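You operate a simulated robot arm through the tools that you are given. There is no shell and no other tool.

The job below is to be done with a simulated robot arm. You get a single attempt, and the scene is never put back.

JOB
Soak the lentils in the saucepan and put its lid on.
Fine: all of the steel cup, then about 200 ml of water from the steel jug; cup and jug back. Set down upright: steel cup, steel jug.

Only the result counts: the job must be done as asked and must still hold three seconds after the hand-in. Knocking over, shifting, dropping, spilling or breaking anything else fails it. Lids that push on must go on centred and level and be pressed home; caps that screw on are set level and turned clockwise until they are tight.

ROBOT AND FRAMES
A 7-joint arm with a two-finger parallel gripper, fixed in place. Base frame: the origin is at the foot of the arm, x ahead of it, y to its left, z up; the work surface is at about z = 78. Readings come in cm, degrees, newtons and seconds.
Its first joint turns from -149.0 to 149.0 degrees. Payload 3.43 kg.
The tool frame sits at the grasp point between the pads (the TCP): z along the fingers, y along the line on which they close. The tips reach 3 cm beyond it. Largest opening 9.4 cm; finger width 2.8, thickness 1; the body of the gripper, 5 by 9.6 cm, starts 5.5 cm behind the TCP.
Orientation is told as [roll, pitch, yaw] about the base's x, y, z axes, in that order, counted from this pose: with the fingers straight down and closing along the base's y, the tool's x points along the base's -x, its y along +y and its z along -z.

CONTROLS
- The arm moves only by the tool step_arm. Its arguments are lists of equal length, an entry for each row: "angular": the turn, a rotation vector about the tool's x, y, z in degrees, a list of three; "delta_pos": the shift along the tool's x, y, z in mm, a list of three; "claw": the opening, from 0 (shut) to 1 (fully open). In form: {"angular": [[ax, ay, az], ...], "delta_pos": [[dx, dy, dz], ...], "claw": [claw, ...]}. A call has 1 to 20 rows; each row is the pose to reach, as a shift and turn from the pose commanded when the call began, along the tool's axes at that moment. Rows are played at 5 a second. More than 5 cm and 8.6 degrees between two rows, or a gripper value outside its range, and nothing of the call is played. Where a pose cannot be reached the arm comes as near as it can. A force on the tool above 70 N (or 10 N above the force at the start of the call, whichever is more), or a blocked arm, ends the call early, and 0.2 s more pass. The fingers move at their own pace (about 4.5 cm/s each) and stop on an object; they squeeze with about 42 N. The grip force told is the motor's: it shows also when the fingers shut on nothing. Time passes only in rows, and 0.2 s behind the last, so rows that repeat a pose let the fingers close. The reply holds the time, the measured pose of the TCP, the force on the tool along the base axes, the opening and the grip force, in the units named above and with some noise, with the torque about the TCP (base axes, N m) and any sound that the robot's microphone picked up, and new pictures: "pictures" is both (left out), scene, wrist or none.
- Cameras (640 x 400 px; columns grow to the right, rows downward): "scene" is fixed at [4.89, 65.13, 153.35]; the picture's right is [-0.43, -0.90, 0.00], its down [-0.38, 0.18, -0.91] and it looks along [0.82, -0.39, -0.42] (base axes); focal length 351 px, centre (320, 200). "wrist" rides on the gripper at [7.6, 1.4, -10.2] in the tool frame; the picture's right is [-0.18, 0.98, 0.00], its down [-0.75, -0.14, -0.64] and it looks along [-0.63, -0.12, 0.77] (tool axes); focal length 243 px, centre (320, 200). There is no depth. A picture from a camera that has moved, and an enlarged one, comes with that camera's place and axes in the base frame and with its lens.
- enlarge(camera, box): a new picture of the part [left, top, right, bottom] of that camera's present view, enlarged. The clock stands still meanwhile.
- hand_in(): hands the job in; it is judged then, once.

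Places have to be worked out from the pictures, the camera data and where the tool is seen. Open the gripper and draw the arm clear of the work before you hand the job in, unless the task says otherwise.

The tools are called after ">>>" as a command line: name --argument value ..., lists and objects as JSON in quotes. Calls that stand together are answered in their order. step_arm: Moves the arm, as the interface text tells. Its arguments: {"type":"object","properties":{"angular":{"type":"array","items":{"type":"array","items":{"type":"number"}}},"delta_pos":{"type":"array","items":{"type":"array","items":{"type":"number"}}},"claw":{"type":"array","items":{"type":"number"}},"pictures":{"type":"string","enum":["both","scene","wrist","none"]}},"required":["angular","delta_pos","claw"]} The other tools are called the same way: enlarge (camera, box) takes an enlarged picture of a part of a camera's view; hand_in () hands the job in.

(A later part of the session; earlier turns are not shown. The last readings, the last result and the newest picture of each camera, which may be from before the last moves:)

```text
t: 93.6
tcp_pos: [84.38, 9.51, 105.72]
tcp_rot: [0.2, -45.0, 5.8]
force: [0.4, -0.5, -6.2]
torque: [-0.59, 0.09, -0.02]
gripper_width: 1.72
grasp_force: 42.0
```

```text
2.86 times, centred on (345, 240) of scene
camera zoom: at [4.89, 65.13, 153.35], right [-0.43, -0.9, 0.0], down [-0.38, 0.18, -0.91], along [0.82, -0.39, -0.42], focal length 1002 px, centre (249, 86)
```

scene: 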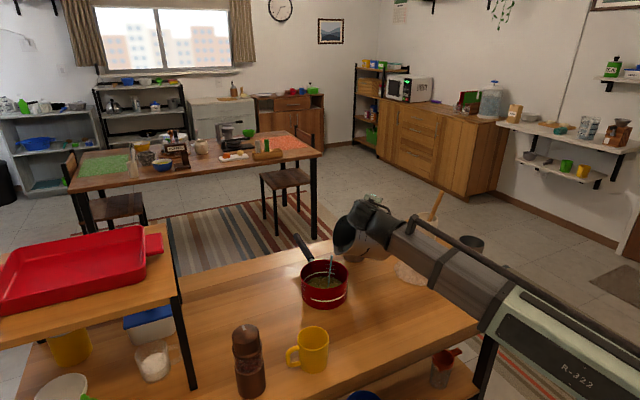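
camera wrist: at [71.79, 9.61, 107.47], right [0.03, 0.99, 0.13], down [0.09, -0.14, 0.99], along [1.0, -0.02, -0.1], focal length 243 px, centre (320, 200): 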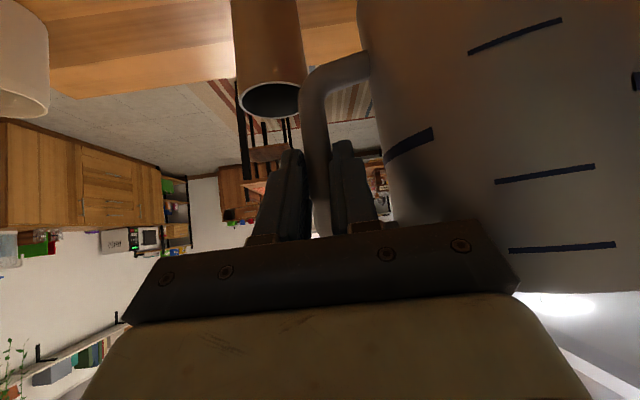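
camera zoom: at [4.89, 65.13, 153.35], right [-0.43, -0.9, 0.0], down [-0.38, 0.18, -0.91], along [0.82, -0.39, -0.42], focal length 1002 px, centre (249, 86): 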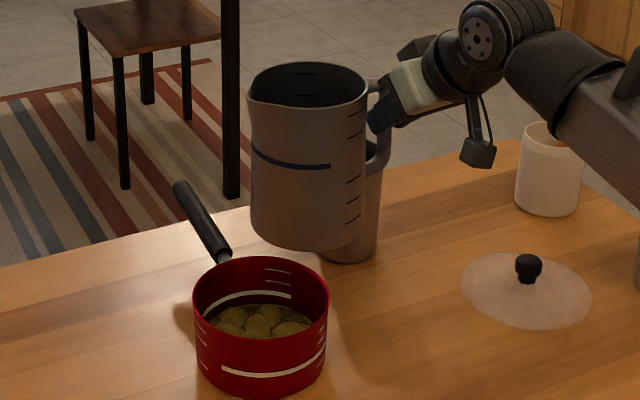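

By torque about 150 ml (force suggests a little more) has been poured. About 45–50 ml remain: I'll tilt to 66.5° with a hold of about 1.3 s, then measure.

>>> step_arm --angular '[[5.27, 0.78, -5.27], [10.5, 1.57, -10.5], [15.8, 2.35, -15.8], [21.1, 3.14, -21.1], [26.4, 3.92, -26.4], [31.6, 4.7, -31.6], [36.9, 5.49, -36.9], [42.2, 6.27, -42.2], [45, 6.69, -45], [46.76, 6.95, -46.76], [46.76, 6.95, -46.76], [46.76, 6.95, -46.76], [46.76, 6.95, -46.76], [46.76, 6.95, -46.76], [46.76, 6.95, -46.76]]' --delta_pos '[[0, 0, 0], [0, 0, 0], [0, 0, 0], [0, 0, 0], [0, 0, 0], [0, 0, 0], [0, 0, 0], [0, 0, 0], [0, 0, 0], [0, 0, 0], [0, 0, 0], [0, 0, 0], [0, 0, 0], [0, 0, 0], [0, 0, 0]]' --claw '[0, 0, 0, 0, 0, 0, 0, 0, 0, 0, 0, 0, 0, 0, 0]' --pictures "none"

>>> step_arm --angular '[[-5.27, -0.78, 5.27], [-10.5, -1.57, 10.5], [-15.8, -2.35, 15.8], [-21.1, -3.14, 21.1], [-26.4, -3.92, 26.4], [-31.6, -4.7, 31.6], [-36.9, -5.49, 36.9], [-42.2, -6.27, 42.2], [-46.76, -6.95, 46.76], [-46.76, -6.95, 46.76]]' --delta_pos '[[0, 0, 0], [0, 0, 0], [0, 0, 0], [0, 0, 0], [0, 0, 0], [0, 0, 0], [0, 0, 0], [0, 0, 0], [0, 0, 0], [0, 0, 0]]' --claw '[0, 0, 0, 0, 0, 0, 0, 0, 0, 0]' --pictures "none"

>>> step_arm --angular '[[0, 0, 0]]' --delta_pos '[[0, 0, 0]]' --claw '[0]' --pictures "none"

>>> step_arm --angular '[[0, 0, 0]]' --delta_pos '[[0, 0, 0]]' --claw '[0]' --pictures "none"

>>> step_arm --angular '[[0, 0, 0]]' --delta_pos '[[0, 0, 0]]' --claw '[0]' --pictures "none"

>>> step_arm --angular '[[0, 0, 0]]' --delta_pos '[[0, 0, 0]]' --claw '[0]' --pictures "none"

>>> step_arm --angular '[[0, 0, 0]]' --delta_pos '[[0, 0, 0]]' --claw '[0]' --pictures "none"

>>> step_arm --angular '[[0, 0, 0]]' --delta_pos '[[0, 0, 0]]' --claw '[0]' --pictures "none"

>>> step_arm --angular '[[0, 0, 0]]' --delta_pos '[[0, 0, 0]]' --claw '[0]' --pictures "none"

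>>> step_arm --angular '[[0, 0, 0]]' --delta_pos '[[0, 0, 0]]' --claw '[0]' --pictures "none"

>>> step_arm --angular '[[0, 0, 0]]' --delta_pos '[[0, 0, 0]]' --claw '[0]' --pictures "none"

>>> enlarge --camera "scene" --box '[290, 170, 400, 310]'

```text
t: 96.8
tcp_pos: [84.39, 9.5, 105.62]
tcp_rot: [-68.9, -12.3, 43.7]
force: [0.4, 0.0, -5.4]
torque: [-0.01, 0.04, 0.01]
gripper_width: 1.72
grasp_force: 42.5
```

```text
t: 99.0
tcp_pos: [84.39, 9.39, 105.62]
tcp_rot: [0.3, -45.0, 5.7]
force: [0.5, 0.2, -6.0]
torque: [-0.55, 0.08, 0.03]
gripper_width: 1.72
grasp_force: 42.1
```

```text
t: 99.4
tcp_pos: [84.41, 9.47, 105.56]
tcp_rot: [0.1, -45.0, 5.9]
force: [0.1, 1.1, -5.2]
torque: [-0.58, 0.11, -0.02]
gripper_width: 1.72
grasp_force: 42.0
```

```text
t: 99.8
tcp_pos: [84.36, 9.43, 105.51]
tcp_rot: [0.1, -45.0, 5.9]
force: [-0.3, -0.9, -5.7]
torque: [-0.59, 0.06, 0.01]
gripper_width: 1.72
grasp_force: 41.4
```

```text
t: 100.2
tcp_pos: [84.38, 9.58, 105.57]
tcp_rot: [0.2, -45.0, 5.8]
force: [0.5, -0.3, -6.3]
torque: [-0.59, 0.02, -0.01]
gripper_width: 1.72
grasp_force: 42.2
```

```text
t: 100.6
tcp_pos: [84.43, 9.38, 105.57]
tcp_rot: [0.1, -45.0, 5.8]
force: [1.0, -0.4, -6.0]
torque: [-0.53, 0.08, -0.01]
gripper_width: 1.71
grasp_force: 42.5
```

```text
t: 101.0
tcp_pos: [84.43, 9.4, 105.69]
tcp_rot: [0.0, -45.1, 5.8]
force: [-0.8, -0.1, -5.7]
torque: [-0.57, 0.07, -0.05]
gripper_width: 1.72
grasp_force: 41.7
```

```text
t: 101.4
tcp_pos: [84.46, 9.41, 105.51]
tcp_rot: [0.2, -44.9, 5.9]
force: [-0.5, 0.1, -5.0]
torque: [-0.55, 0.05, -0.02]
gripper_width: 1.7
grasp_force: 41.9
```

```text
t: 101.8
tcp_pos: [84.39, 9.35, 105.64]
tcp_rot: [0.1, -45.0, 5.8]
force: [0.6, 0.2, -6.4]
torque: [-0.59, 0.08, 0.0]
gripper_width: 1.71
grasp_force: 41.8
```

```text
t: 102.2
tcp_pos: [84.47, 9.4, 105.62]
tcp_rot: [0.2, -45.0, 5.8]
force: [-0.8, 0.3, -5.3]
torque: [-0.54, 0.08, 0.02]
gripper_width: 1.74
grasp_force: 41.8
```

```text
t: 102.6
tcp_pos: [84.52, 9.42, 105.62]
tcp_rot: [0.1, -44.9, 5.8]
force: [-0.4, -0.2, -6.3]
torque: [-0.55, 0.1, 0.0]
gripper_width: 1.74
grasp_force: 42.3
```

```text
2.86 times, centred on (345, 240) of scene
camera zoom: at [4.89, 65.13, 153.35], right [-0.43, -0.9, 0.0], down [-0.38, 0.18, -0.91], along [0.82, -0.39, -0.42], focal length 1002 px, centre (249, 86)
```

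zoom: 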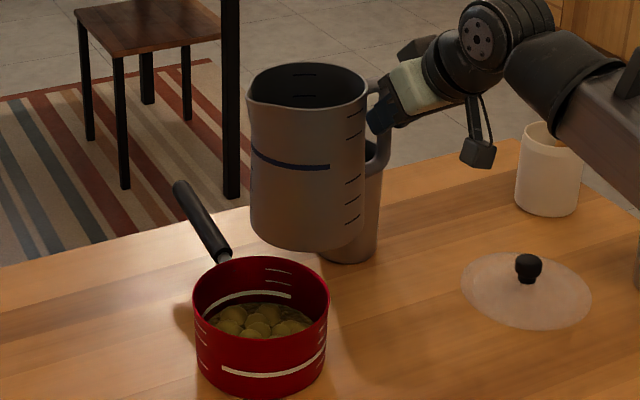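

Torque suggests about 171 ml and force about 197 ml, a weighted estimate of about 178 ml. I'll pour roughly 20 ml more with a short tilt to 67.5°.

>>> step_arm --angular '[[5.27, 0.78, -5.27], [10.5, 1.57, -10.5], [15.8, 2.35, -15.8], [21.1, 3.14, -21.1], [26.4, 3.92, -26.4], [31.6, 4.7, -31.6], [36.9, 5.49, -36.9], [42.2, 6.27, -42.2], [45.4, 6.74, -45.4], [47.47, 7.05, -47.47], [47.47, 7.05, -47.47], [47.47, 7.05, -47.47]]' --delta_pos '[[0, 0, 0], [0, 0, 0], [0, 0, 0], [0, 0, 0], [0, 0, 0], [0, 0, 0], [0, 0, 0], [0, 0, 0], [0, 0, 0], [0, 0, 0], [0, 0, 0], [0, 0, 0]]' --claw '[0, 0, 0, 0, 0, 0, 0, 0, 0, 0, 0, 0]' --pictures "none"

>>> step_arm --angular '[[-5.27, -0.78, 5.27], [-10.5, -1.57, 10.5], [-15.8, -2.35, 15.8], [-21.1, -3.14, 21.1], [-26.4, -3.92, 26.4], [-31.6, -4.7, 31.6], [-36.9, -5.49, 36.9], [-42.2, -6.27, 42.2], [-47.47, -7.05, 47.47], [-47.47, -7.05, 47.47]]' --delta_pos '[[0, 0, 0], [0, 0, 0], [0, 0, 0], [0, 0, 0], [0, 0, 0], [0, 0, 0], [0, 0, 0], [0, 0, 0], [0, 0, 0], [0, 0, 0]]' --claw '[0, 0, 0, 0, 0, 0, 0, 0, 0, 0]' --pictures "none"

>>> step_arm --angular '[[0, 0, 0]]' --delta_pos '[[0, 0, 0]]' --claw '[0]' --pictures "none"

>>> step_arm --angular '[[0, 0, 0]]' --delta_pos '[[0, 0, 0]]' --claw '[0]' --pictures "none"

>>> step_arm --angular '[[0, 0, 0]]' --delta_pos '[[0, 0, 0]]' --claw '[0]' --pictures "none"

>>> step_arm --angular '[[0, 0, 0]]' --delta_pos '[[0, 0, 0]]' --claw '[0]' --pictures "none"

>>> step_arm --angular '[[0, 0, 0]]' --delta_pos '[[0, 0, 0]]' --claw '[0]' --pictures "none"

>>> step_arm --angular '[[0, 0, 0]]' --delta_pos '[[0, 0, 0]]' --claw '[0]' --pictures "none"

>>> step_arm --angular '[[0, 0, 0]]' --delta_pos '[[0, 0, 0]]' --claw '[0]' --pictures "none"

>>> step_arm --angular '[[0, 0, 0]]' --delta_pos '[[0, 0, 0]]' --claw '[0]' --pictures "none"

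>>> step_arm --angular '[[0, 0, 0]]' --delta_pos '[[0, 0, 0]]' --claw '[0]' --pictures "none"

>>> step_arm --angular '[[0, 0, 0]]' --delta_pos '[[0, 0, 0]]' --claw '[0]' --pictures "none"

>>> step_arm --angular '[[0, 0, 0]]' --delta_pos '[[0, 0, 0]]' --claw '[0]' --pictures "none"

>>> step_arm --angular '[[0, 0, 0]]' --delta_pos '[[0, 0, 0]]' --claw '[0]' --pictures "none"

>>> enlarge --camera "scene" --box '[290, 170, 400, 310]'

```text
t: 105.2
tcp_pos: [84.55, 9.49, 105.68]
tcp_rot: [-69.7, -11.7, 44.1]
force: [0.4, 0.7, -5.8]
torque: [0.02, 0.04, -0.02]
gripper_width: 1.71
grasp_force: 41.9
```

```text
t: 107.4
tcp_pos: [84.34, 9.4, 105.55]
tcp_rot: [0.1, -45.0, 5.7]
force: [-0.2, -0.7, -6.1]
torque: [-0.52, 0.02, -0.01]
gripper_width: 1.73
grasp_force: 42.4
```

```text
t: 107.8
tcp_pos: [84.44, 9.37, 105.56]
tcp_rot: [0.1, -44.9, 5.8]
force: [-0.1, -0.5, -5.1]
torque: [-0.54, 0.08, 0.02]
gripper_width: 1.72
grasp_force: 42.4
```

```text
t: 108.2
tcp_pos: [84.46, 9.48, 105.66]
tcp_rot: [0.0, -45.1, 5.8]
force: [0.2, -1.2, -5.1]
torque: [-0.54, 0.08, -0.02]
gripper_width: 1.72
grasp_force: 42.2
```

```text
t: 108.6
tcp_pos: [84.47, 9.47, 105.63]
tcp_rot: [0.1, -45.0, 5.8]
force: [0.2, 1.0, -5.6]
torque: [-0.57, 0.09, -0.01]
gripper_width: 1.73
grasp_force: 41.8
```

```text
t: 109.0
tcp_pos: [84.49, 9.46, 105.63]
tcp_rot: [0.1, -45.0, 5.8]
force: [0.3, -0.1, -5.5]
torque: [-0.51, 0.03, -0.01]
gripper_width: 1.71
grasp_force: 42.3
```

```text
t: 109.4
tcp_pos: [84.38, 9.37, 105.62]
tcp_rot: [0.1, -45.0, 5.8]
force: [0.8, 0.9, -5.9]
torque: [-0.55, 0.1, 0.0]
gripper_width: 1.71
grasp_force: 41.9
```

```text
t: 109.8
tcp_pos: [84.51, 9.49, 105.7]
tcp_rot: [0.2, -45.0, 5.8]
force: [-0.1, -0.7, -5.3]
torque: [-0.55, 0.13, 0.03]
gripper_width: 1.69
grasp_force: 42.1
```

```text
t: 110.2
tcp_pos: [84.42, 9.41, 105.61]
tcp_rot: [0.1, -45.0, 5.8]
force: [-0.6, 0.4, -5.6]
torque: [-0.51, 0.09, -0.03]
gripper_width: 1.72
grasp_force: 41.9
```

```text
t: 110.6
tcp_pos: [84.38, 9.4, 105.65]
tcp_rot: [0.2, -44.9, 5.8]
force: [0.5, 0.6, -6.0]
torque: [-0.56, 0.09, 0.03]
gripper_width: 1.73
grasp_force: 42.0
```

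```text
t: 111.0
tcp_pos: [84.55, 9.46, 105.63]
tcp_rot: [0.1, -45.0, 5.8]
force: [1.0, 0.1, -5.9]
torque: [-0.55, 0.04, 0.01]
gripper_width: 1.7
grasp_force: 42.2
```

```text
t: 111.4
tcp_pos: [84.45, 9.52, 105.74]
tcp_rot: [0.1, -45.0, 5.7]
force: [-0.5, -0.1, -6.2]
torque: [-0.55, 0.09, -0.05]
gripper_width: 1.7
grasp_force: 42.0
```

```text
t: 111.8
tcp_pos: [84.45, 9.43, 105.65]
tcp_rot: [0.1, -45.0, 5.8]
force: [-0.5, -0.2, -5.7]
torque: [-0.55, 0.09, 0.0]
gripper_width: 1.71
grasp_force: 42.2
```

```text
t: 112.2
tcp_pos: [84.49, 9.39, 105.62]
tcp_rot: [0.1, -44.9, 5.7]
force: [0.2, -0.3, -6.4]
torque: [-0.54, 0.04, 0.02]
gripper_width: 1.72
grasp_force: 42.2
```

```text
2.86 times, centred on (345, 240) of scene
camera zoom: at [4.89, 65.13, 153.35], right [-0.43, -0.9, 0.0], down [-0.38, 0.18, -0.91], along [0.82, -0.39, -0.42], focal length 1002 px, centre (249, 86)
```

zoom: 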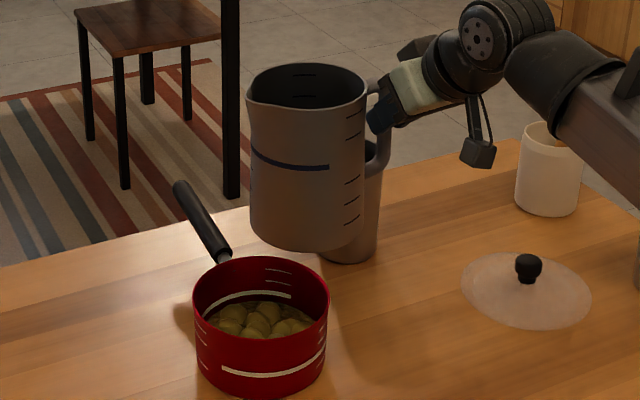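

About 195–200 ml has now been poured (torque 193, force 204). I'll carry the jug back the way it came, to above its original spot.

>>> step_arm --angular '[[0, 0, 0], [0, 0, 0], [-3.99, 0, -3.99], [-7.98, 0, -7.98], [-11.96, 0, -11.96], [-15.95, 0, -15.95], [-19.94, 0, -19.94], [-23.9, 0, -23.9], [-27.9, 0, -27.9], [-31.9, 0, -31.9], [-35.9, 0, -35.9], [-39.9, 0, -39.9], [-43.9, 0, -43.9], [-47.9, 0, -47.9], [-51.8, 0, -51.8], [-55.8, 0, -55.8], [-59.8, 0, -59.8], [-63.8, 0, -63.8], [-63.8, 0, -63.8]]' --delta_pos '[[-8, 0, -8], [-17, 0, -17], [-26.7, 22.7, -7.3], [-36.4, 45.3, 2.4], [-46, 68, 12], [-55.7, 90.7, 21.7], [-65.4, 113.3, 31.4], [-75.1, 136, 41.1], [-84.7, 158.7, 50.7], [-94.4, 181.4, 60.4], [-104.1, 204, 70.1], [-113.8, 226.7, 79.8], [-123.4, 249.4, 89.4], [-133.1, 272, 99.1], [-142.8, 294.7, 108.8], [-152.5, 317.4, 118.5], [-162.1, 340, 128.1], [-171.8, 362.7, 137.8], [-171.8, 362.7, 137.8]]' --claw '[0, 0, 0, 0, 0, 0, 0, 0, 0, 0, 0, 0, 0, 0, 0, 0, 0, 0, 0]'

>>> enlarge --camera "scene" --box '[190, 150, 350, 310]'

```text
t: 116.2
tcp_pos: [102.54, 47.65, 108.08]
tcp_rot: [0.0, -45.1, 96.3]
force: [0.3, -0.2, -5.5]
torque: [-0.06, -0.56, -0.01]
gripper_width: 1.72
grasp_force: 41.5
camera wrist: at [102.52, 35.1, 109.91], right [-0.99, 0.02, 0.13], down [0.13, 0.09, 0.99], along [0.01, 1.0, -0.09], focal length 243 px, centre (320, 200)
```

scene: 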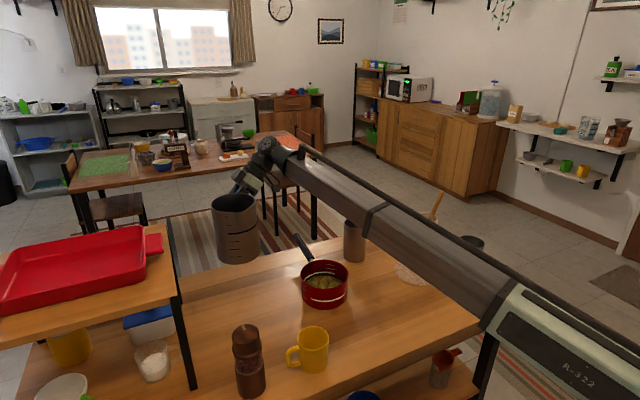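
wrist: 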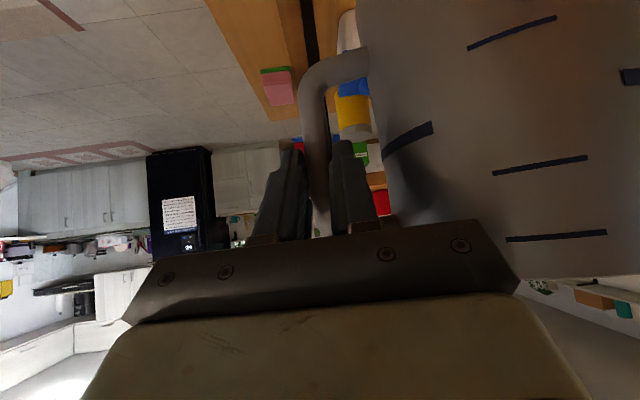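

```text
2.50 times, centred on (270, 230) of scene
camera zoom: at [4.89, 65.13, 153.35], right [-0.43, -0.9, 0.0], down [-0.38, 0.18, -0.91], along [0.82, -0.39, -0.42], focal length 876 px, centre (445, 125)
```

zoom: 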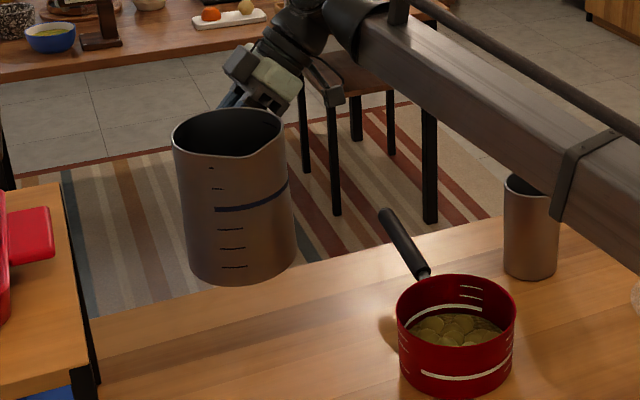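

The jug has crept slightly in the grip (a couple of degrees of yaw/lean, maybe up to 1 cm down). I'll lower to about 3 cm above the table and compare its position with the original.

>>> step_arm --angular '[[0, 0, 0], [0, 0, 0], [0, 0, 0], [0, 0, 0], [0, 0, 0], [0, 0, 0], [0, 0, 0], [0, 0, 0], [0, 0, 0]]' --delta_pos '[[10, 0, 9], [27, 0.2, 25], [44, 0.3, 41], [61, 0.4, 57], [78, 0.5, 73], [95, 0.5, 89], [108, 0.5, 101.5], [117.3, 0.5, 110.3], [117.3, 0.5, 110.3]]' --claw '[0, 0, 0, 0, 0, 0, 0, 0, 0]'

>>> enlarge --camera "scene" --box '[200, 230, 300, 330]'

```text
t: 118.2
tcp_pos: [102.51, 47.31, 91.84]
tcp_rot: [0.1, -45.1, 96.1]
force: [0.2, 0.2, -6.5]
torque: [-0.07, -0.58, -0.05]
gripper_width: 1.72
grasp_force: 41.2
camera wrist: at [102.49, 34.7, 93.76], right [-0.99, 0.02, 0.13], down [0.13, 0.09, 0.99], along [0.01, 1.0, -0.09], focal length 243 px, centre (320, 200)
```

scene: 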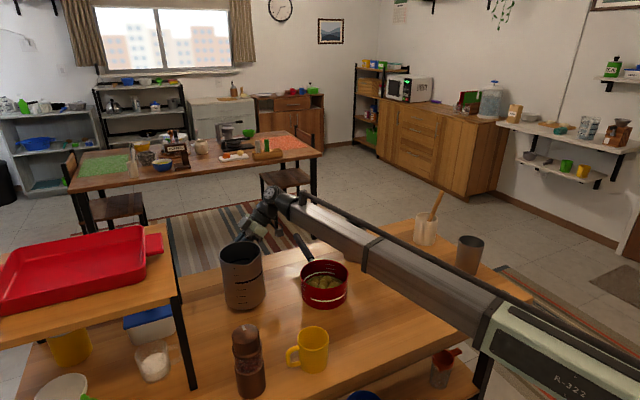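
wrist: 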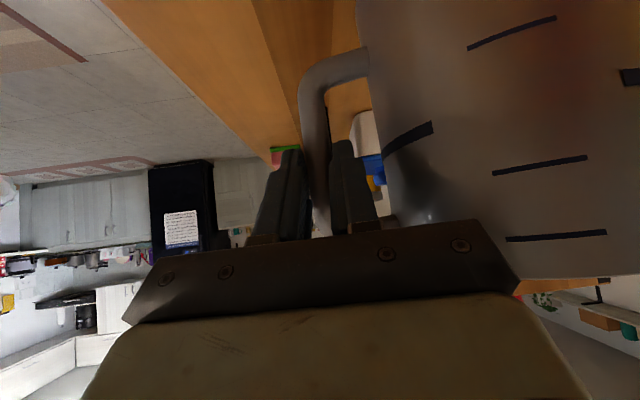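

```text
4.00 times, centred on (250, 280) of scene
camera zoom: at [4.89, 65.13, 153.35], right [-0.43, -0.9, 0.0], down [-0.38, 0.18, -0.91], along [0.82, -0.39, -0.42], focal length 1402 px, centre (600, -120)
```

zoom: 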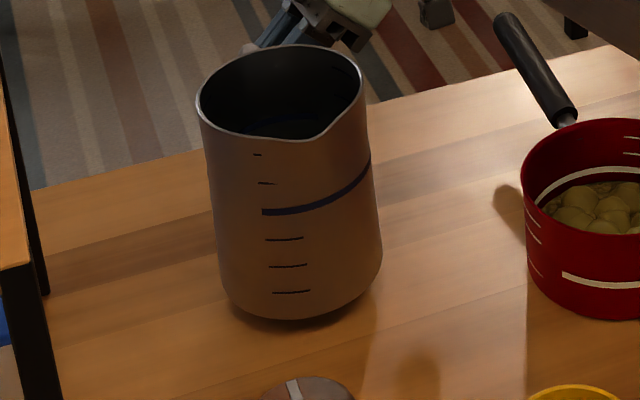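

The jug hangs about 2 cm above the table, within about 0.3 cm of its original line and nearly level. I'll lower 1.4 cm, then creep.

>>> step_arm --angular '[[0, 0, 0], [0, 0, 0], [0, 0, 0], [0, 0, 0], [0, 0, 0]]' --delta_pos '[[2.5, 0, 2.5], [5, 0, 5], [7.5, 0, 7.5], [9.9, 0, 9.9], [9.9, 0, 9.9]]' --claw '[0, 0, 0, 0, 0]' --pictures "none"

>>> step_arm --angular '[[0, 0, 0], [0, 0, 0], [0, 0, 0]]' --delta_pos '[[0.7, 0, 0.7], [1.4, 0, 1.4], [1.4, 0, 1.4]]' --claw '[0, 0, 0]' --pictures "none"

```text
t: 119.4
tcp_pos: [102.48, 47.24, 90.45]
tcp_rot: [0.0, -45.1, 96.1]
force: [0.4, -0.3, -5.1]
torque: [-0.07, -0.55, 0.01]
gripper_width: 1.72
grasp_force: 41.8
```

```text
t: 120.2
tcp_pos: [102.54, 47.25, 90.48]
tcp_rot: [-0.1, -45.0, 96.2]
force: [0.6, 0.7, -6.7]
torque: [-0.06, -0.59, -0.01]
gripper_width: 1.71
grasp_force: 41.4
```

Still hanging free at z≈90.3. I'll creep down in 1–2 mm steps, watching force and torque.

>>> step_arm --angular '[[0, 0, 0], [0, 0, 0], [0, 0, 0]]' --delta_pos '[[0.7, 0, 0.7], [1.4, 0, 1.4], [1.4, 0, 1.4]]' --claw '[0, 0, 0]' --pictures "none"

>>> step_arm --angular '[[0, 0, 0], [0, 0, 0], [0, 0, 0]]' --delta_pos '[[0.7, 0, 0.7], [1.4, 0, 1.4], [1.4, 0, 1.4]]' --claw '[0, 0, 0]' --pictures "none"

>>> step_arm --angular '[[0, 0, 0], [0, 0, 0]]' --delta_pos '[[0.7, 0, 0.7], [0.7, 0, 0.7]]' --claw '[0, 0]' --pictures "scene"

>>> enlarge --camera "scene" --box '[200, 230, 300, 330]'

```text
t: 121.0
tcp_pos: [102.53, 47.34, 90.2]
tcp_rot: [0.0, -45.0, 96.2]
force: [0.0, 0.4, -5.9]
torque: [-0.1, -0.59, 0.01]
gripper_width: 1.75
grasp_force: 41.7
```

```text
t: 121.8
tcp_pos: [102.58, 47.35, 90.12]
tcp_rot: [0.0, -45.1, 96.2]
force: [-0.8, 0.3, -6.2]
torque: [-0.04, -0.58, 0.01]
gripper_width: 1.73
grasp_force: 42.2
```

```text
t: 122.4
tcp_pos: [102.54, 47.37, 89.99]
tcp_rot: [0.1, -45.2, 96.1]
force: [0.4, 0.2, -2.2]
torque: [0.07, -0.27, 0.0]
gripper_width: 1.72
grasp_force: 42.0
```

scene: 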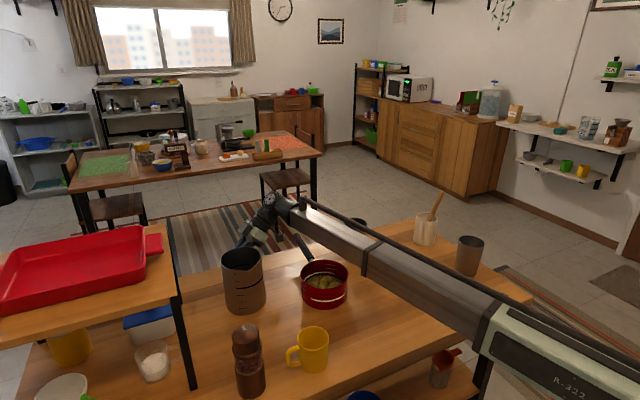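

```text
4.00 times, centred on (250, 280) of scene
camera zoom: at [4.89, 65.13, 153.35], right [-0.43, -0.9, 0.0], down [-0.38, 0.18, -0.91], along [0.82, -0.39, -0.42], focal length 1402 px, centre (600, -120)
```

zoom: 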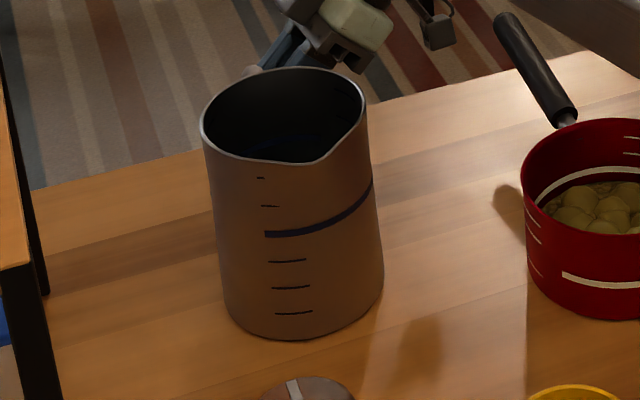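

The jug's edge has touched (load down to 2.2 N) right at its original place. I'll press down slightly more until the load is fully taken.

>>> step_arm --angular '[[0, 0, 0], [0, 0, 0]]' --delta_pos '[[0.5, 0, 0.5], [0.5, 0, 0.5]]' --claw '[0, 0]' --pictures "none"

>>> step_arm --angular '[[0, 0, 0], [0, 0, 0]]' --delta_pos '[[0.5, 0, 0.5], [0.5, 0, 0.5]]' --claw '[0, 0]' --pictures "none"

```text
t: 123.0
tcp_pos: [102.52, 47.25, 90.05]
tcp_rot: [-0.2, -45.1, 96.1]
force: [2.2, 0.4, 1.2]
torque: [0.37, 0.0, -0.18]
gripper_width: 1.73
grasp_force: 41.9
```

```text
t: 123.6
tcp_pos: [102.58, 47.3, 89.84]
tcp_rot: [-0.1, -45.3, 96.1]
force: [5.1, -2.3, 6.1]
torque: [0.61, 0.23, -0.16]
gripper_width: 1.72
grasp_force: 41.9
```

The jug now rests on the table (+6 N). I'll ease off half a millimetre and open the fingers partly (to about 4.2 cm) so the inner finger doesn't push the jug.

>>> step_arm --angular '[[0, 0, 0], [0, 0, 0], [0, 0, 0], [0, 0, 0], [0, 0, 0], [0, 0, 0]]' --delta_pos '[[-0.4, 0, -0.4], [-0.4, 0, -0.4], [-0.4, 0, -0.4], [-0.4, 0, -0.4], [-0.4, 0, -0.4], [-0.4, 0, -0.4]]' --claw '[0, 0.25, 0.35, 0.43, 0.43, 0.43]'

>>> enlarge --camera "wrist" --box '[220, 0, 460, 240]'

>>> enlarge --camera "scene" --box '[200, 230, 300, 330]'

```text
t: 125.0
tcp_pos: [102.41, 47.36, 89.79]
tcp_rot: [0.1, -45.1, 96.2]
force: [1.3, 0.6, 0.6]
torque: [0.02, -0.02, 0.01]
gripper_width: 4.05
grasp_force: 0.1
camera wrist: at [102.46, 34.65, 91.67], right [-0.99, 0.02, 0.13], down [0.13, 0.09, 0.99], along [0.01, 1.0, -0.09], focal length 243 px, centre (320, 200)
```

scene: 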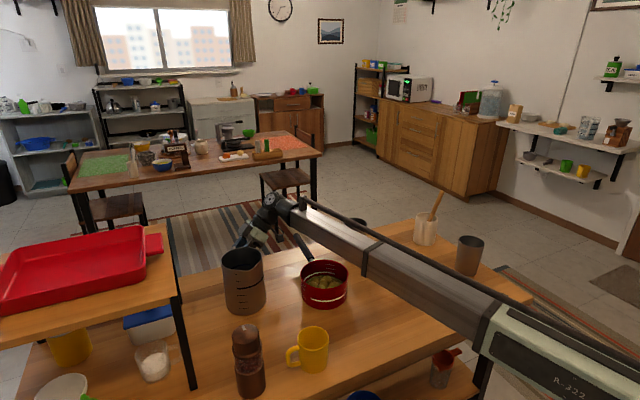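
wrist: 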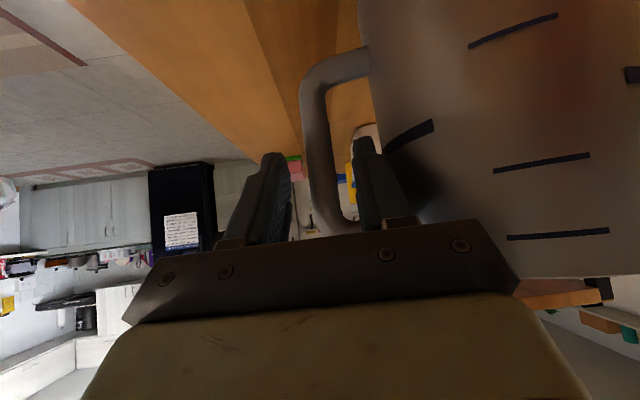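

```text
1.67 times, centred on (340, 120) of wrist
camera zoom: at [102.46, 34.65, 91.67], right [-0.99, 0.02, 0.13], down [0.13, 0.09, 0.99], along [0.01, 1.0, -0.09], focal length 404 px, centre (287, 333)
```

zoom: 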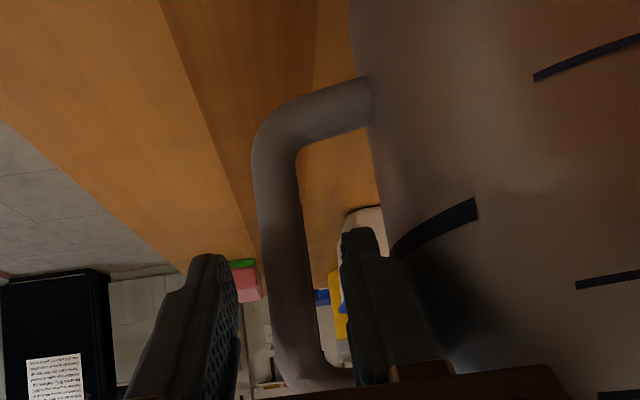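

```text
4.00 times, centred on (250, 280) of scene
camera zoom: at [4.89, 65.13, 153.35], right [-0.43, -0.9, 0.0], down [-0.38, 0.18, -0.91], along [0.82, -0.39, -0.42], focal length 1402 px, centre (600, -120)
```

zoom: 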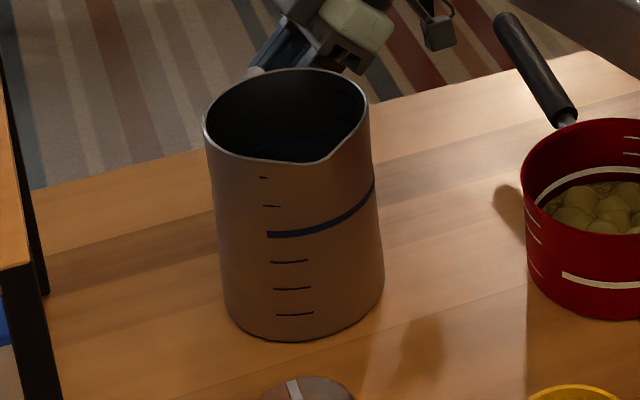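

The jug stands upright at its original place and the fingers are clear of the bar. I'll withdraw straight back along the tool axis.

>>> step_arm --angular '[[0, 0, 0], [0, 0, 0], [0, 0, 0], [0, 0, 0], [0, 0, 0], [0, 0, 0], [0, 0, 0], [0, 0, 0], [0, 0, 0], [0, 0, 0]]' --delta_pos '[[0, 0, -8], [0, 0, -18], [0, 0, -30], [0, 0, -45], [0, 0, -60], [0, 0, -80], [0, 0, -100], [0, 0, -125], [-20, 0, -145], [-40, 0, -165]]' --claw '[0.43, 0.43, 0.43, 0.43, 0.43, 0.43, 0.43, 0.43, 0.43, 0.43]'

>>> enlarge --camera "scene" --box '[200, 230, 300, 330]'

```text
t: 127.2
tcp_pos: [103.51, 38.62, 104.3]
tcp_rot: [0.0, -45.1, 96.2]
force: [-0.3, -0.3, -0.3]
torque: [0.0, 0.01, 0.01]
gripper_width: 4.06
grasp_force: 0.1
camera wrist: at [103.41, 25.87, 106.12], right [-0.99, 0.02, 0.13], down [0.13, 0.09, 0.99], along [0.01, 1.0, -0.09], focal length 243 px, centre (320, 200)
```

scene: 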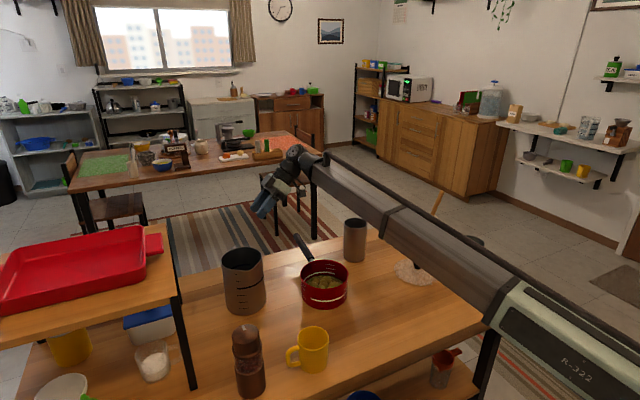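
wrist: 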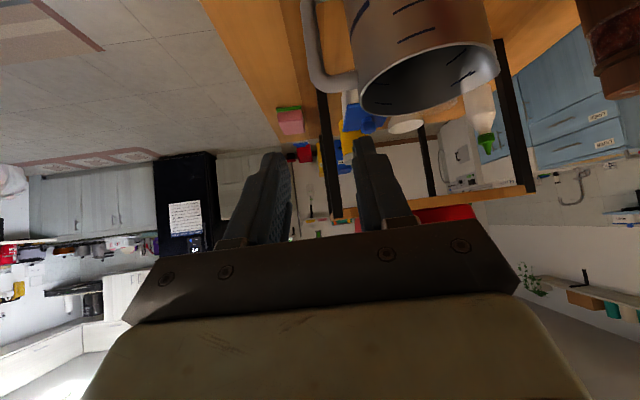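

```text
4.00 times, centred on (250, 280) of scene
camera zoom: at [4.89, 65.13, 153.35], right [-0.43, -0.9, 0.0], down [-0.38, 0.18, -0.91], along [0.82, -0.39, -0.42], focal length 1402 px, centre (600, -120)
```

zoom: 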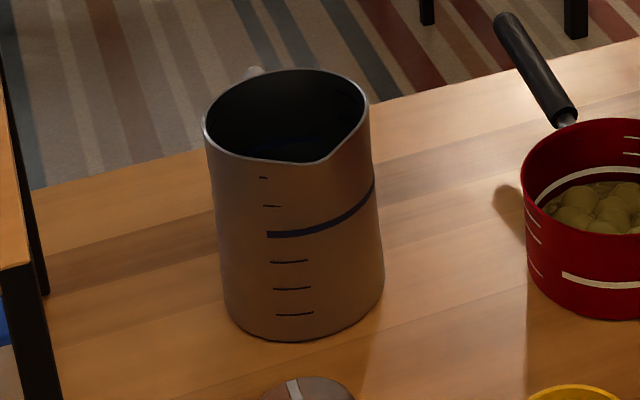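

The jug is back and standing. I'll bring the tool upright and inward, towards the lid, viewing the pan on the way.

>>> step_arm --angular '[[0, 7.5, 0], [0, 15, 0], [0, 22.5, 0], [0, 30, 0], [0, 37.5, 0], [0, 45, 0], [0, 45, 0]]' --delta_pos '[[0, 20, -25], [-1, 42, -48], [-1, 63, -70], [-2, 84, -92], [-2, 105, -113], [-2.6, 125, -134.6], [-2.6, 125, -134.6]]' --claw '[0.5, 0.6, 0.7, 0.7, 0.7, 0.7, 0.7]'

>>> enlarge --camera "wrist" --box '[280, 0, 480, 120]'

>>> enlarge --camera "scene" --box '[290, 235, 360, 315]'

```text
t: 128.8
tcp_pos: [91.91, 27.85, 114.13]
tcp_rot: [-0.1, 0.0, 96.1]
force: [0.0, 0.0, 0.6]
torque: [-0.04, 0.0, 0.03]
gripper_width: 6.58
grasp_force: 0.1
camera wrist: at [91.35, 20.14, 124.27], right [-1.0, 0.08, 0.0], down [0.06, 0.76, 0.64], along [0.05, 0.64, -0.77], focal length 243 px, centre (320, 200)
```

scene: 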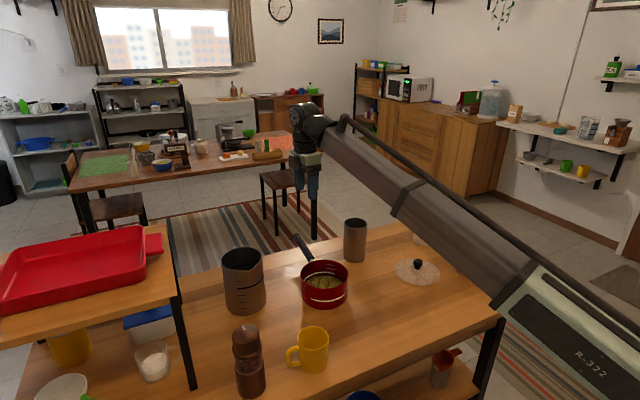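
wrist: 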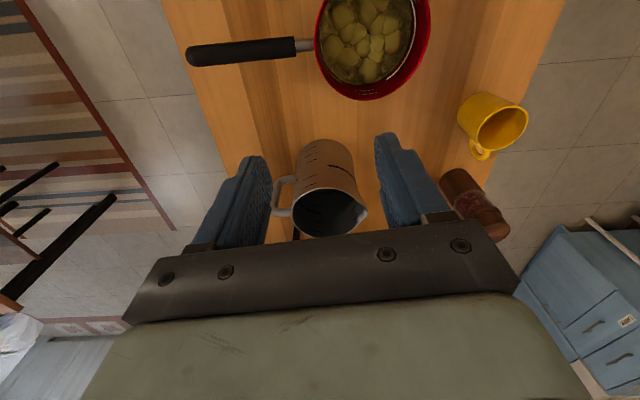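

```text
3.20 times, centred on (380, 60) of wrist
camera zoom: at [91.35, 20.14, 124.27], right [-1.0, 0.08, 0.0], down [0.06, 0.76, 0.64], along [0.05, 0.64, -0.77], focal length 776 px, centre (128, 648)
```

zoom: 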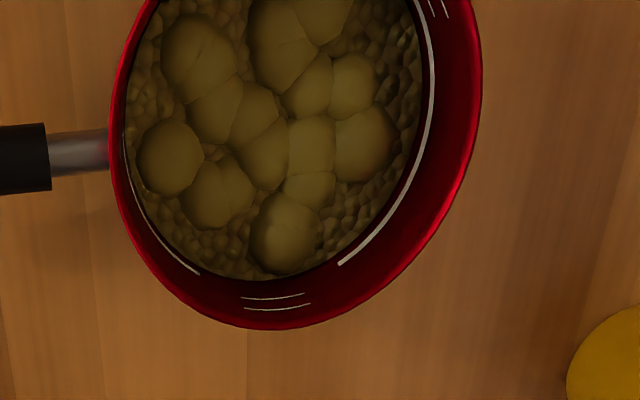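

```text
5.00 times, centred on (325, 275) of scene
camera zoom: at [4.89, 65.13, 153.35], right [-0.43, -0.9, 0.0], down [-0.38, 0.18, -0.91], along [0.82, -0.39, -0.42], focal length 1753 px, centre (295, -175)
```

zoom: 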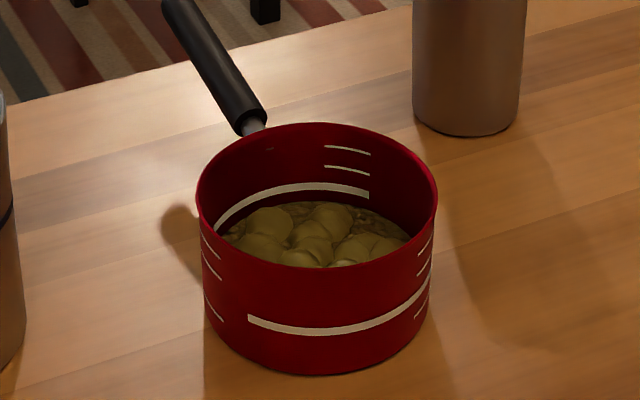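

Lentils and water are in the pan, and nothing is on the table around it. I'll yaw back to 0 and move over to look at the lid.

>>> step_arm --angular '[[0, 0, 7.4], [0, 0, 14.8], [0, 0, 22.2], [0, 0, 29.5], [0, 0, 36.9], [0, 0, 44.3], [0, 0, 51.7], [0, 0, 59.1], [0, 0, 66.5], [0, 0, 73.8], [0, 0, 81.2], [0, 0, 88.6], [0, 0, 96], [0, 0, 96]]' --delta_pos '[[24.6, 7.9, 1.5], [49.2, 15.8, 3], [73.8, 23.8, 4.6], [98.5, 31.7, 6], [123, 39.6, 7.7], [147.7, 47.5, 9], [172, 55.5, 10.8], [197, 63.4, 12], [221.5, 71.3, 14], [246, 79.2, 15.4], [270.8, 87, 17], [295.4, 95, 18.5], [320, 103, 20], [320, 103, 20]]' --claw '[0.7, 0.7, 0.7, 0.7, 0.7, 0.7, 0.7, 0.7, 0.7, 0.7, 0.7, 0.7, 0.7, 0.7]'

>>> enlarge --camera "wrist" --box '[180, 0, 380, 130]'

>>> enlarge --camera "scene" --box '[370, 230, 490, 305]'

```text
t: 131.8
tcp_pos: [85.18, -5.1, 111.94]
tcp_rot: [0.1, 0.0, 0.0]
force: [-0.1, 0.2, 0.3]
torque: [0.01, -0.01, 0.01]
gripper_width: 6.58
grasp_force: 0.1
camera wrist: at [77.6, -3.53, 122.14], right [0.18, 0.98, 0.0], down [0.75, -0.14, 0.64], along [0.63, -0.12, -0.77], focal length 243 px, centre (320, 200)
```

scene: 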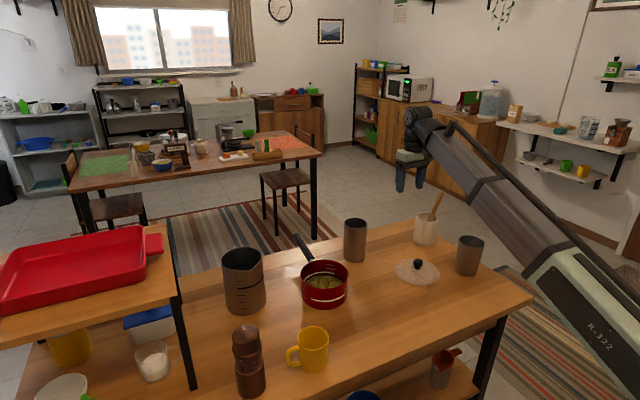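
wrist: 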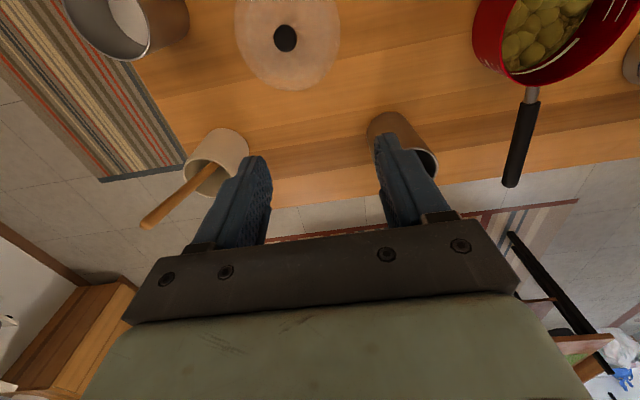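

```text
3.08 times, centred on (280, 65) of wrist
camera zoom: at [77.6, -3.53, 122.14], right [0.18, 0.98, 0.0], down [0.75, -0.14, 0.64], along [0.63, -0.12, -0.77], focal length 746 px, centre (443, 615)
```

zoom: 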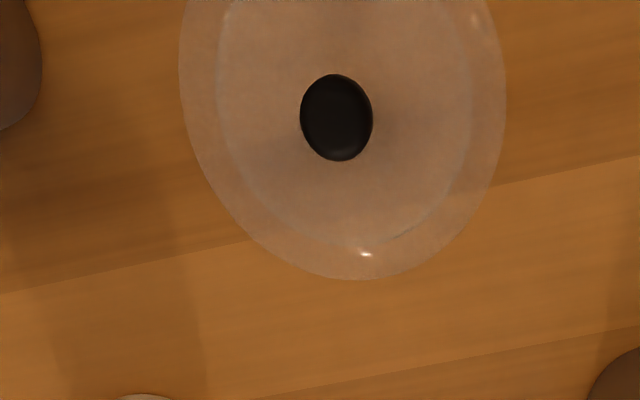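

```text
5.33 times, centred on (430, 268) of scene
camera zoom: at [4.89, 65.13, 153.35], right [-0.43, -0.9, 0.0], down [-0.38, 0.18, -0.91], along [0.82, -0.39, -0.42], focal length 1870 px, centre (-267, -160)
```

zoom: 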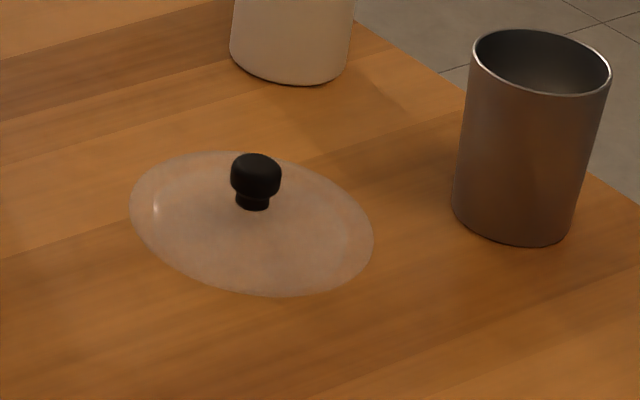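

The knob is at about (81.0, −9.05), its top near z≈84.3, and the second steel cup is empty. I'll now go straight above the pan to measure its rim centre precisely.

>>> step_arm --angular '[[0, 0, 0], [0, 0, 0], [0, 0, 0], [0, 0, 0], [0, 0, 0], [0, 0, 0], [0, 0, 0], [0, 0, 0], [0, 0, 0]]' --delta_pos '[[-2, 37, 0], [-4, 74, 0], [-6, 111, 0], [-8, 148, 0], [-10, 185, 0], [-12, 222, 0], [-13, 259, 0], [-13.5, 296, 0], [-13.5, 296, 0]]' --claw '[1, 1, 1, 1, 1, 1, 1, 1, 1]'

>>> enlarge --camera "wrist" --box '[240, 0, 440, 160]'

```text
t: 133.8
tcp_pos: [86.34, 24.56, 112.03]
tcp_rot: [0.0, 0.0, 0.1]
force: [0.0, 0.4, -0.2]
torque: [0.01, 0.02, 0.01]
gripper_width: 9.39
grasp_force: 0.1
camera wrist: at [78.87, 26.01, 122.2], right [0.18, 0.98, 0.0], down [0.75, -0.14, 0.64], along [0.63, -0.12, -0.77], focal length 243 px, centre (320, 200)
```

scene: 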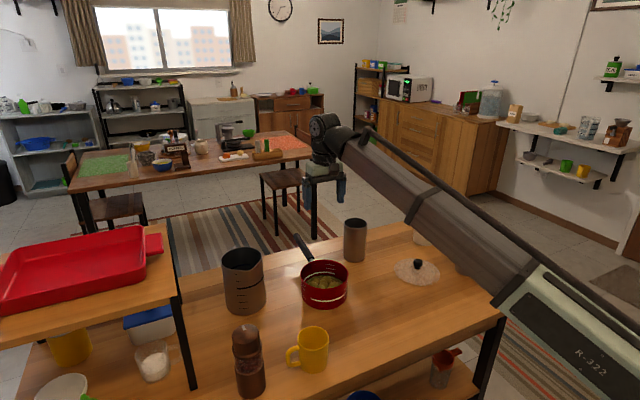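
wrist: 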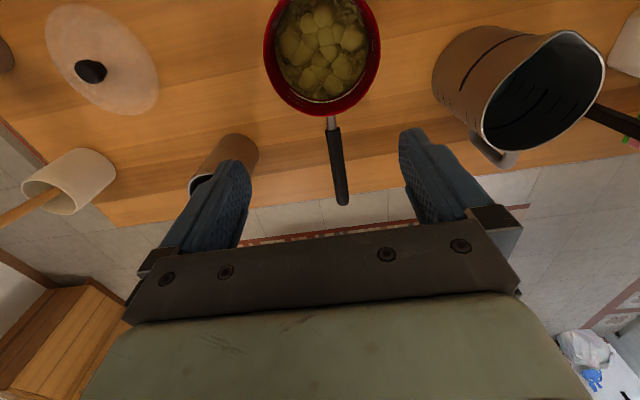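

```text
2.50 times, centred on (340, 80) of wrist
camera zoom: at [78.87, 26.01, 122.2], right [0.18, 0.98, 0.0], down [0.75, -0.14, 0.64], along [0.63, -0.12, -0.77], focal length 606 px, centre (270, 500)
```

zoom: 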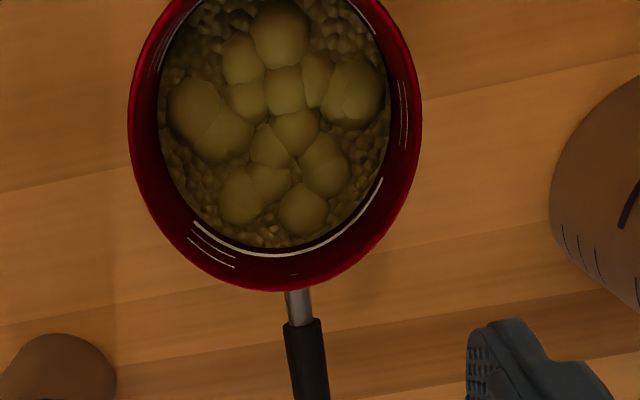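

I'll take a zoom that extends above the frame to see the complete rim.

>>> enlarge --camera "wrist" --box '[222, 0, 422, 80]'

>>> enlarge --camera "wrist" --box '[20, 0, 180, 120]'

```text
3.20 times, centred on (322, 40) of wrist
camera zoom: at [78.87, 26.01, 122.2], right [0.18, 0.98, 0.0], down [0.75, -0.14, 0.64], along [0.63, -0.12, -0.77], focal length 776 px, centre (314, 712)
```

zoom: 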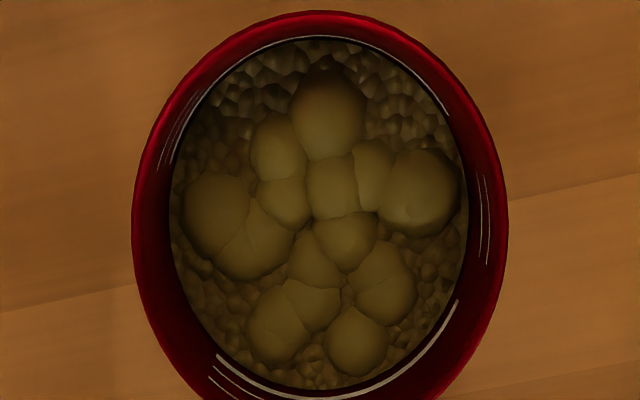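

```text
3.33 times, centred on (100, 60) of wrist
camera zoom: at [78.87, 26.01, 122.2], right [0.18, 0.98, 0.0], down [0.75, -0.14, 0.64], along [0.63, -0.12, -0.77], focal length 809 px, centre (1053, 667)
```

zoom: 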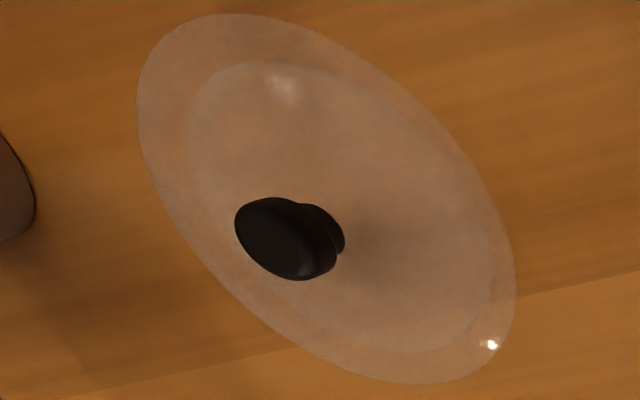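

The rim fits a circle centred near (84.9, 25.2), radius 7.6 in the wrist view. To cancel camera bias I'll take the same kind of view straight above the lid.

>>> step_arm --angular '[[0, 0, 0], [0, 0, 0], [0, 0, 0], [0, 0, 0], [0, 0, 0], [0, 0, 0], [0, 0, 0], [0, 0, 0], [0, 0, 0], [0, 0, 0]]' --delta_pos '[[6, -37, 0], [12, -74, 0], [18, -111, 0], [24, -148, 0], [30, -185, 0], [36, -222, 0], [42, -259, 0], [48, -296, 0], [53.5, -336, 0], [53.5, -336, 0]]' --claw '[1, 1, 1, 1, 1, 1, 1, 1, 1, 1]' --pictures "wrist"

>>> enlarge --camera "wrist" --box '[222, 0, 422, 80]'

>>> enlarge --camera "wrist" --box '[222, 20, 422, 145]'

```text
t: 136.0
tcp_pos: [81.32, -9.17, 112.02]
tcp_rot: [0.1, 0.0, 0.1]
force: [-0.4, -0.1, 0.4]
torque: [-0.02, 0.03, 0.0]
gripper_width: 9.39
grasp_force: 0.0
camera wrist: at [73.66, -7.7, 122.19], right [0.18, 0.98, 0.0], down [0.75, -0.14, 0.64], along [0.63, -0.12, -0.77], focal length 243 px, centre (320, 200)
```

wrist: 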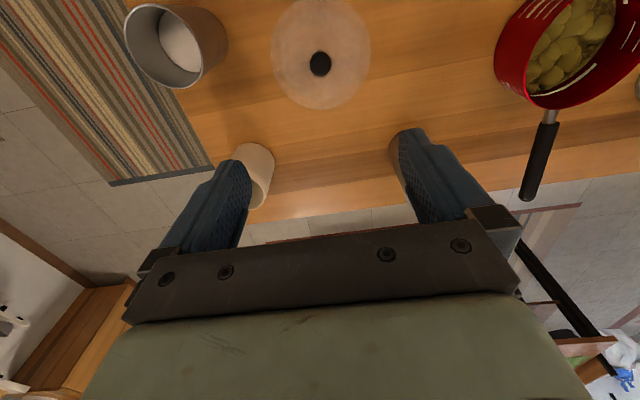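

```text
3.20 times, centred on (322, 40) of wrist
camera zoom: at [73.66, -7.7, 122.19], right [0.18, 0.98, 0.0], down [0.75, -0.14, 0.64], along [0.63, -0.12, -0.77], focal length 776 px, centre (314, 712)
```

zoom: 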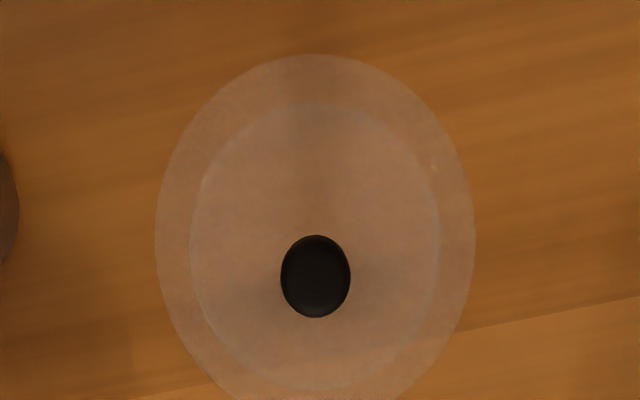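

```text
3.20 times, centred on (322, 82) of wrist
camera zoom: at [73.66, -7.7, 122.19], right [0.18, 0.98, 0.0], down [0.75, -0.14, 0.64], along [0.63, -0.12, -0.77], focal length 776 px, centre (314, 576)
```

zoom: 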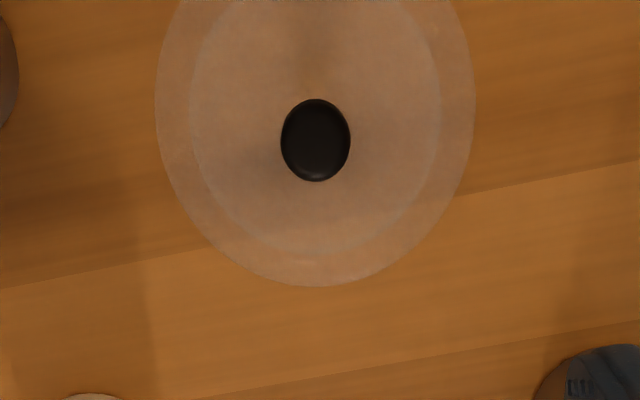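

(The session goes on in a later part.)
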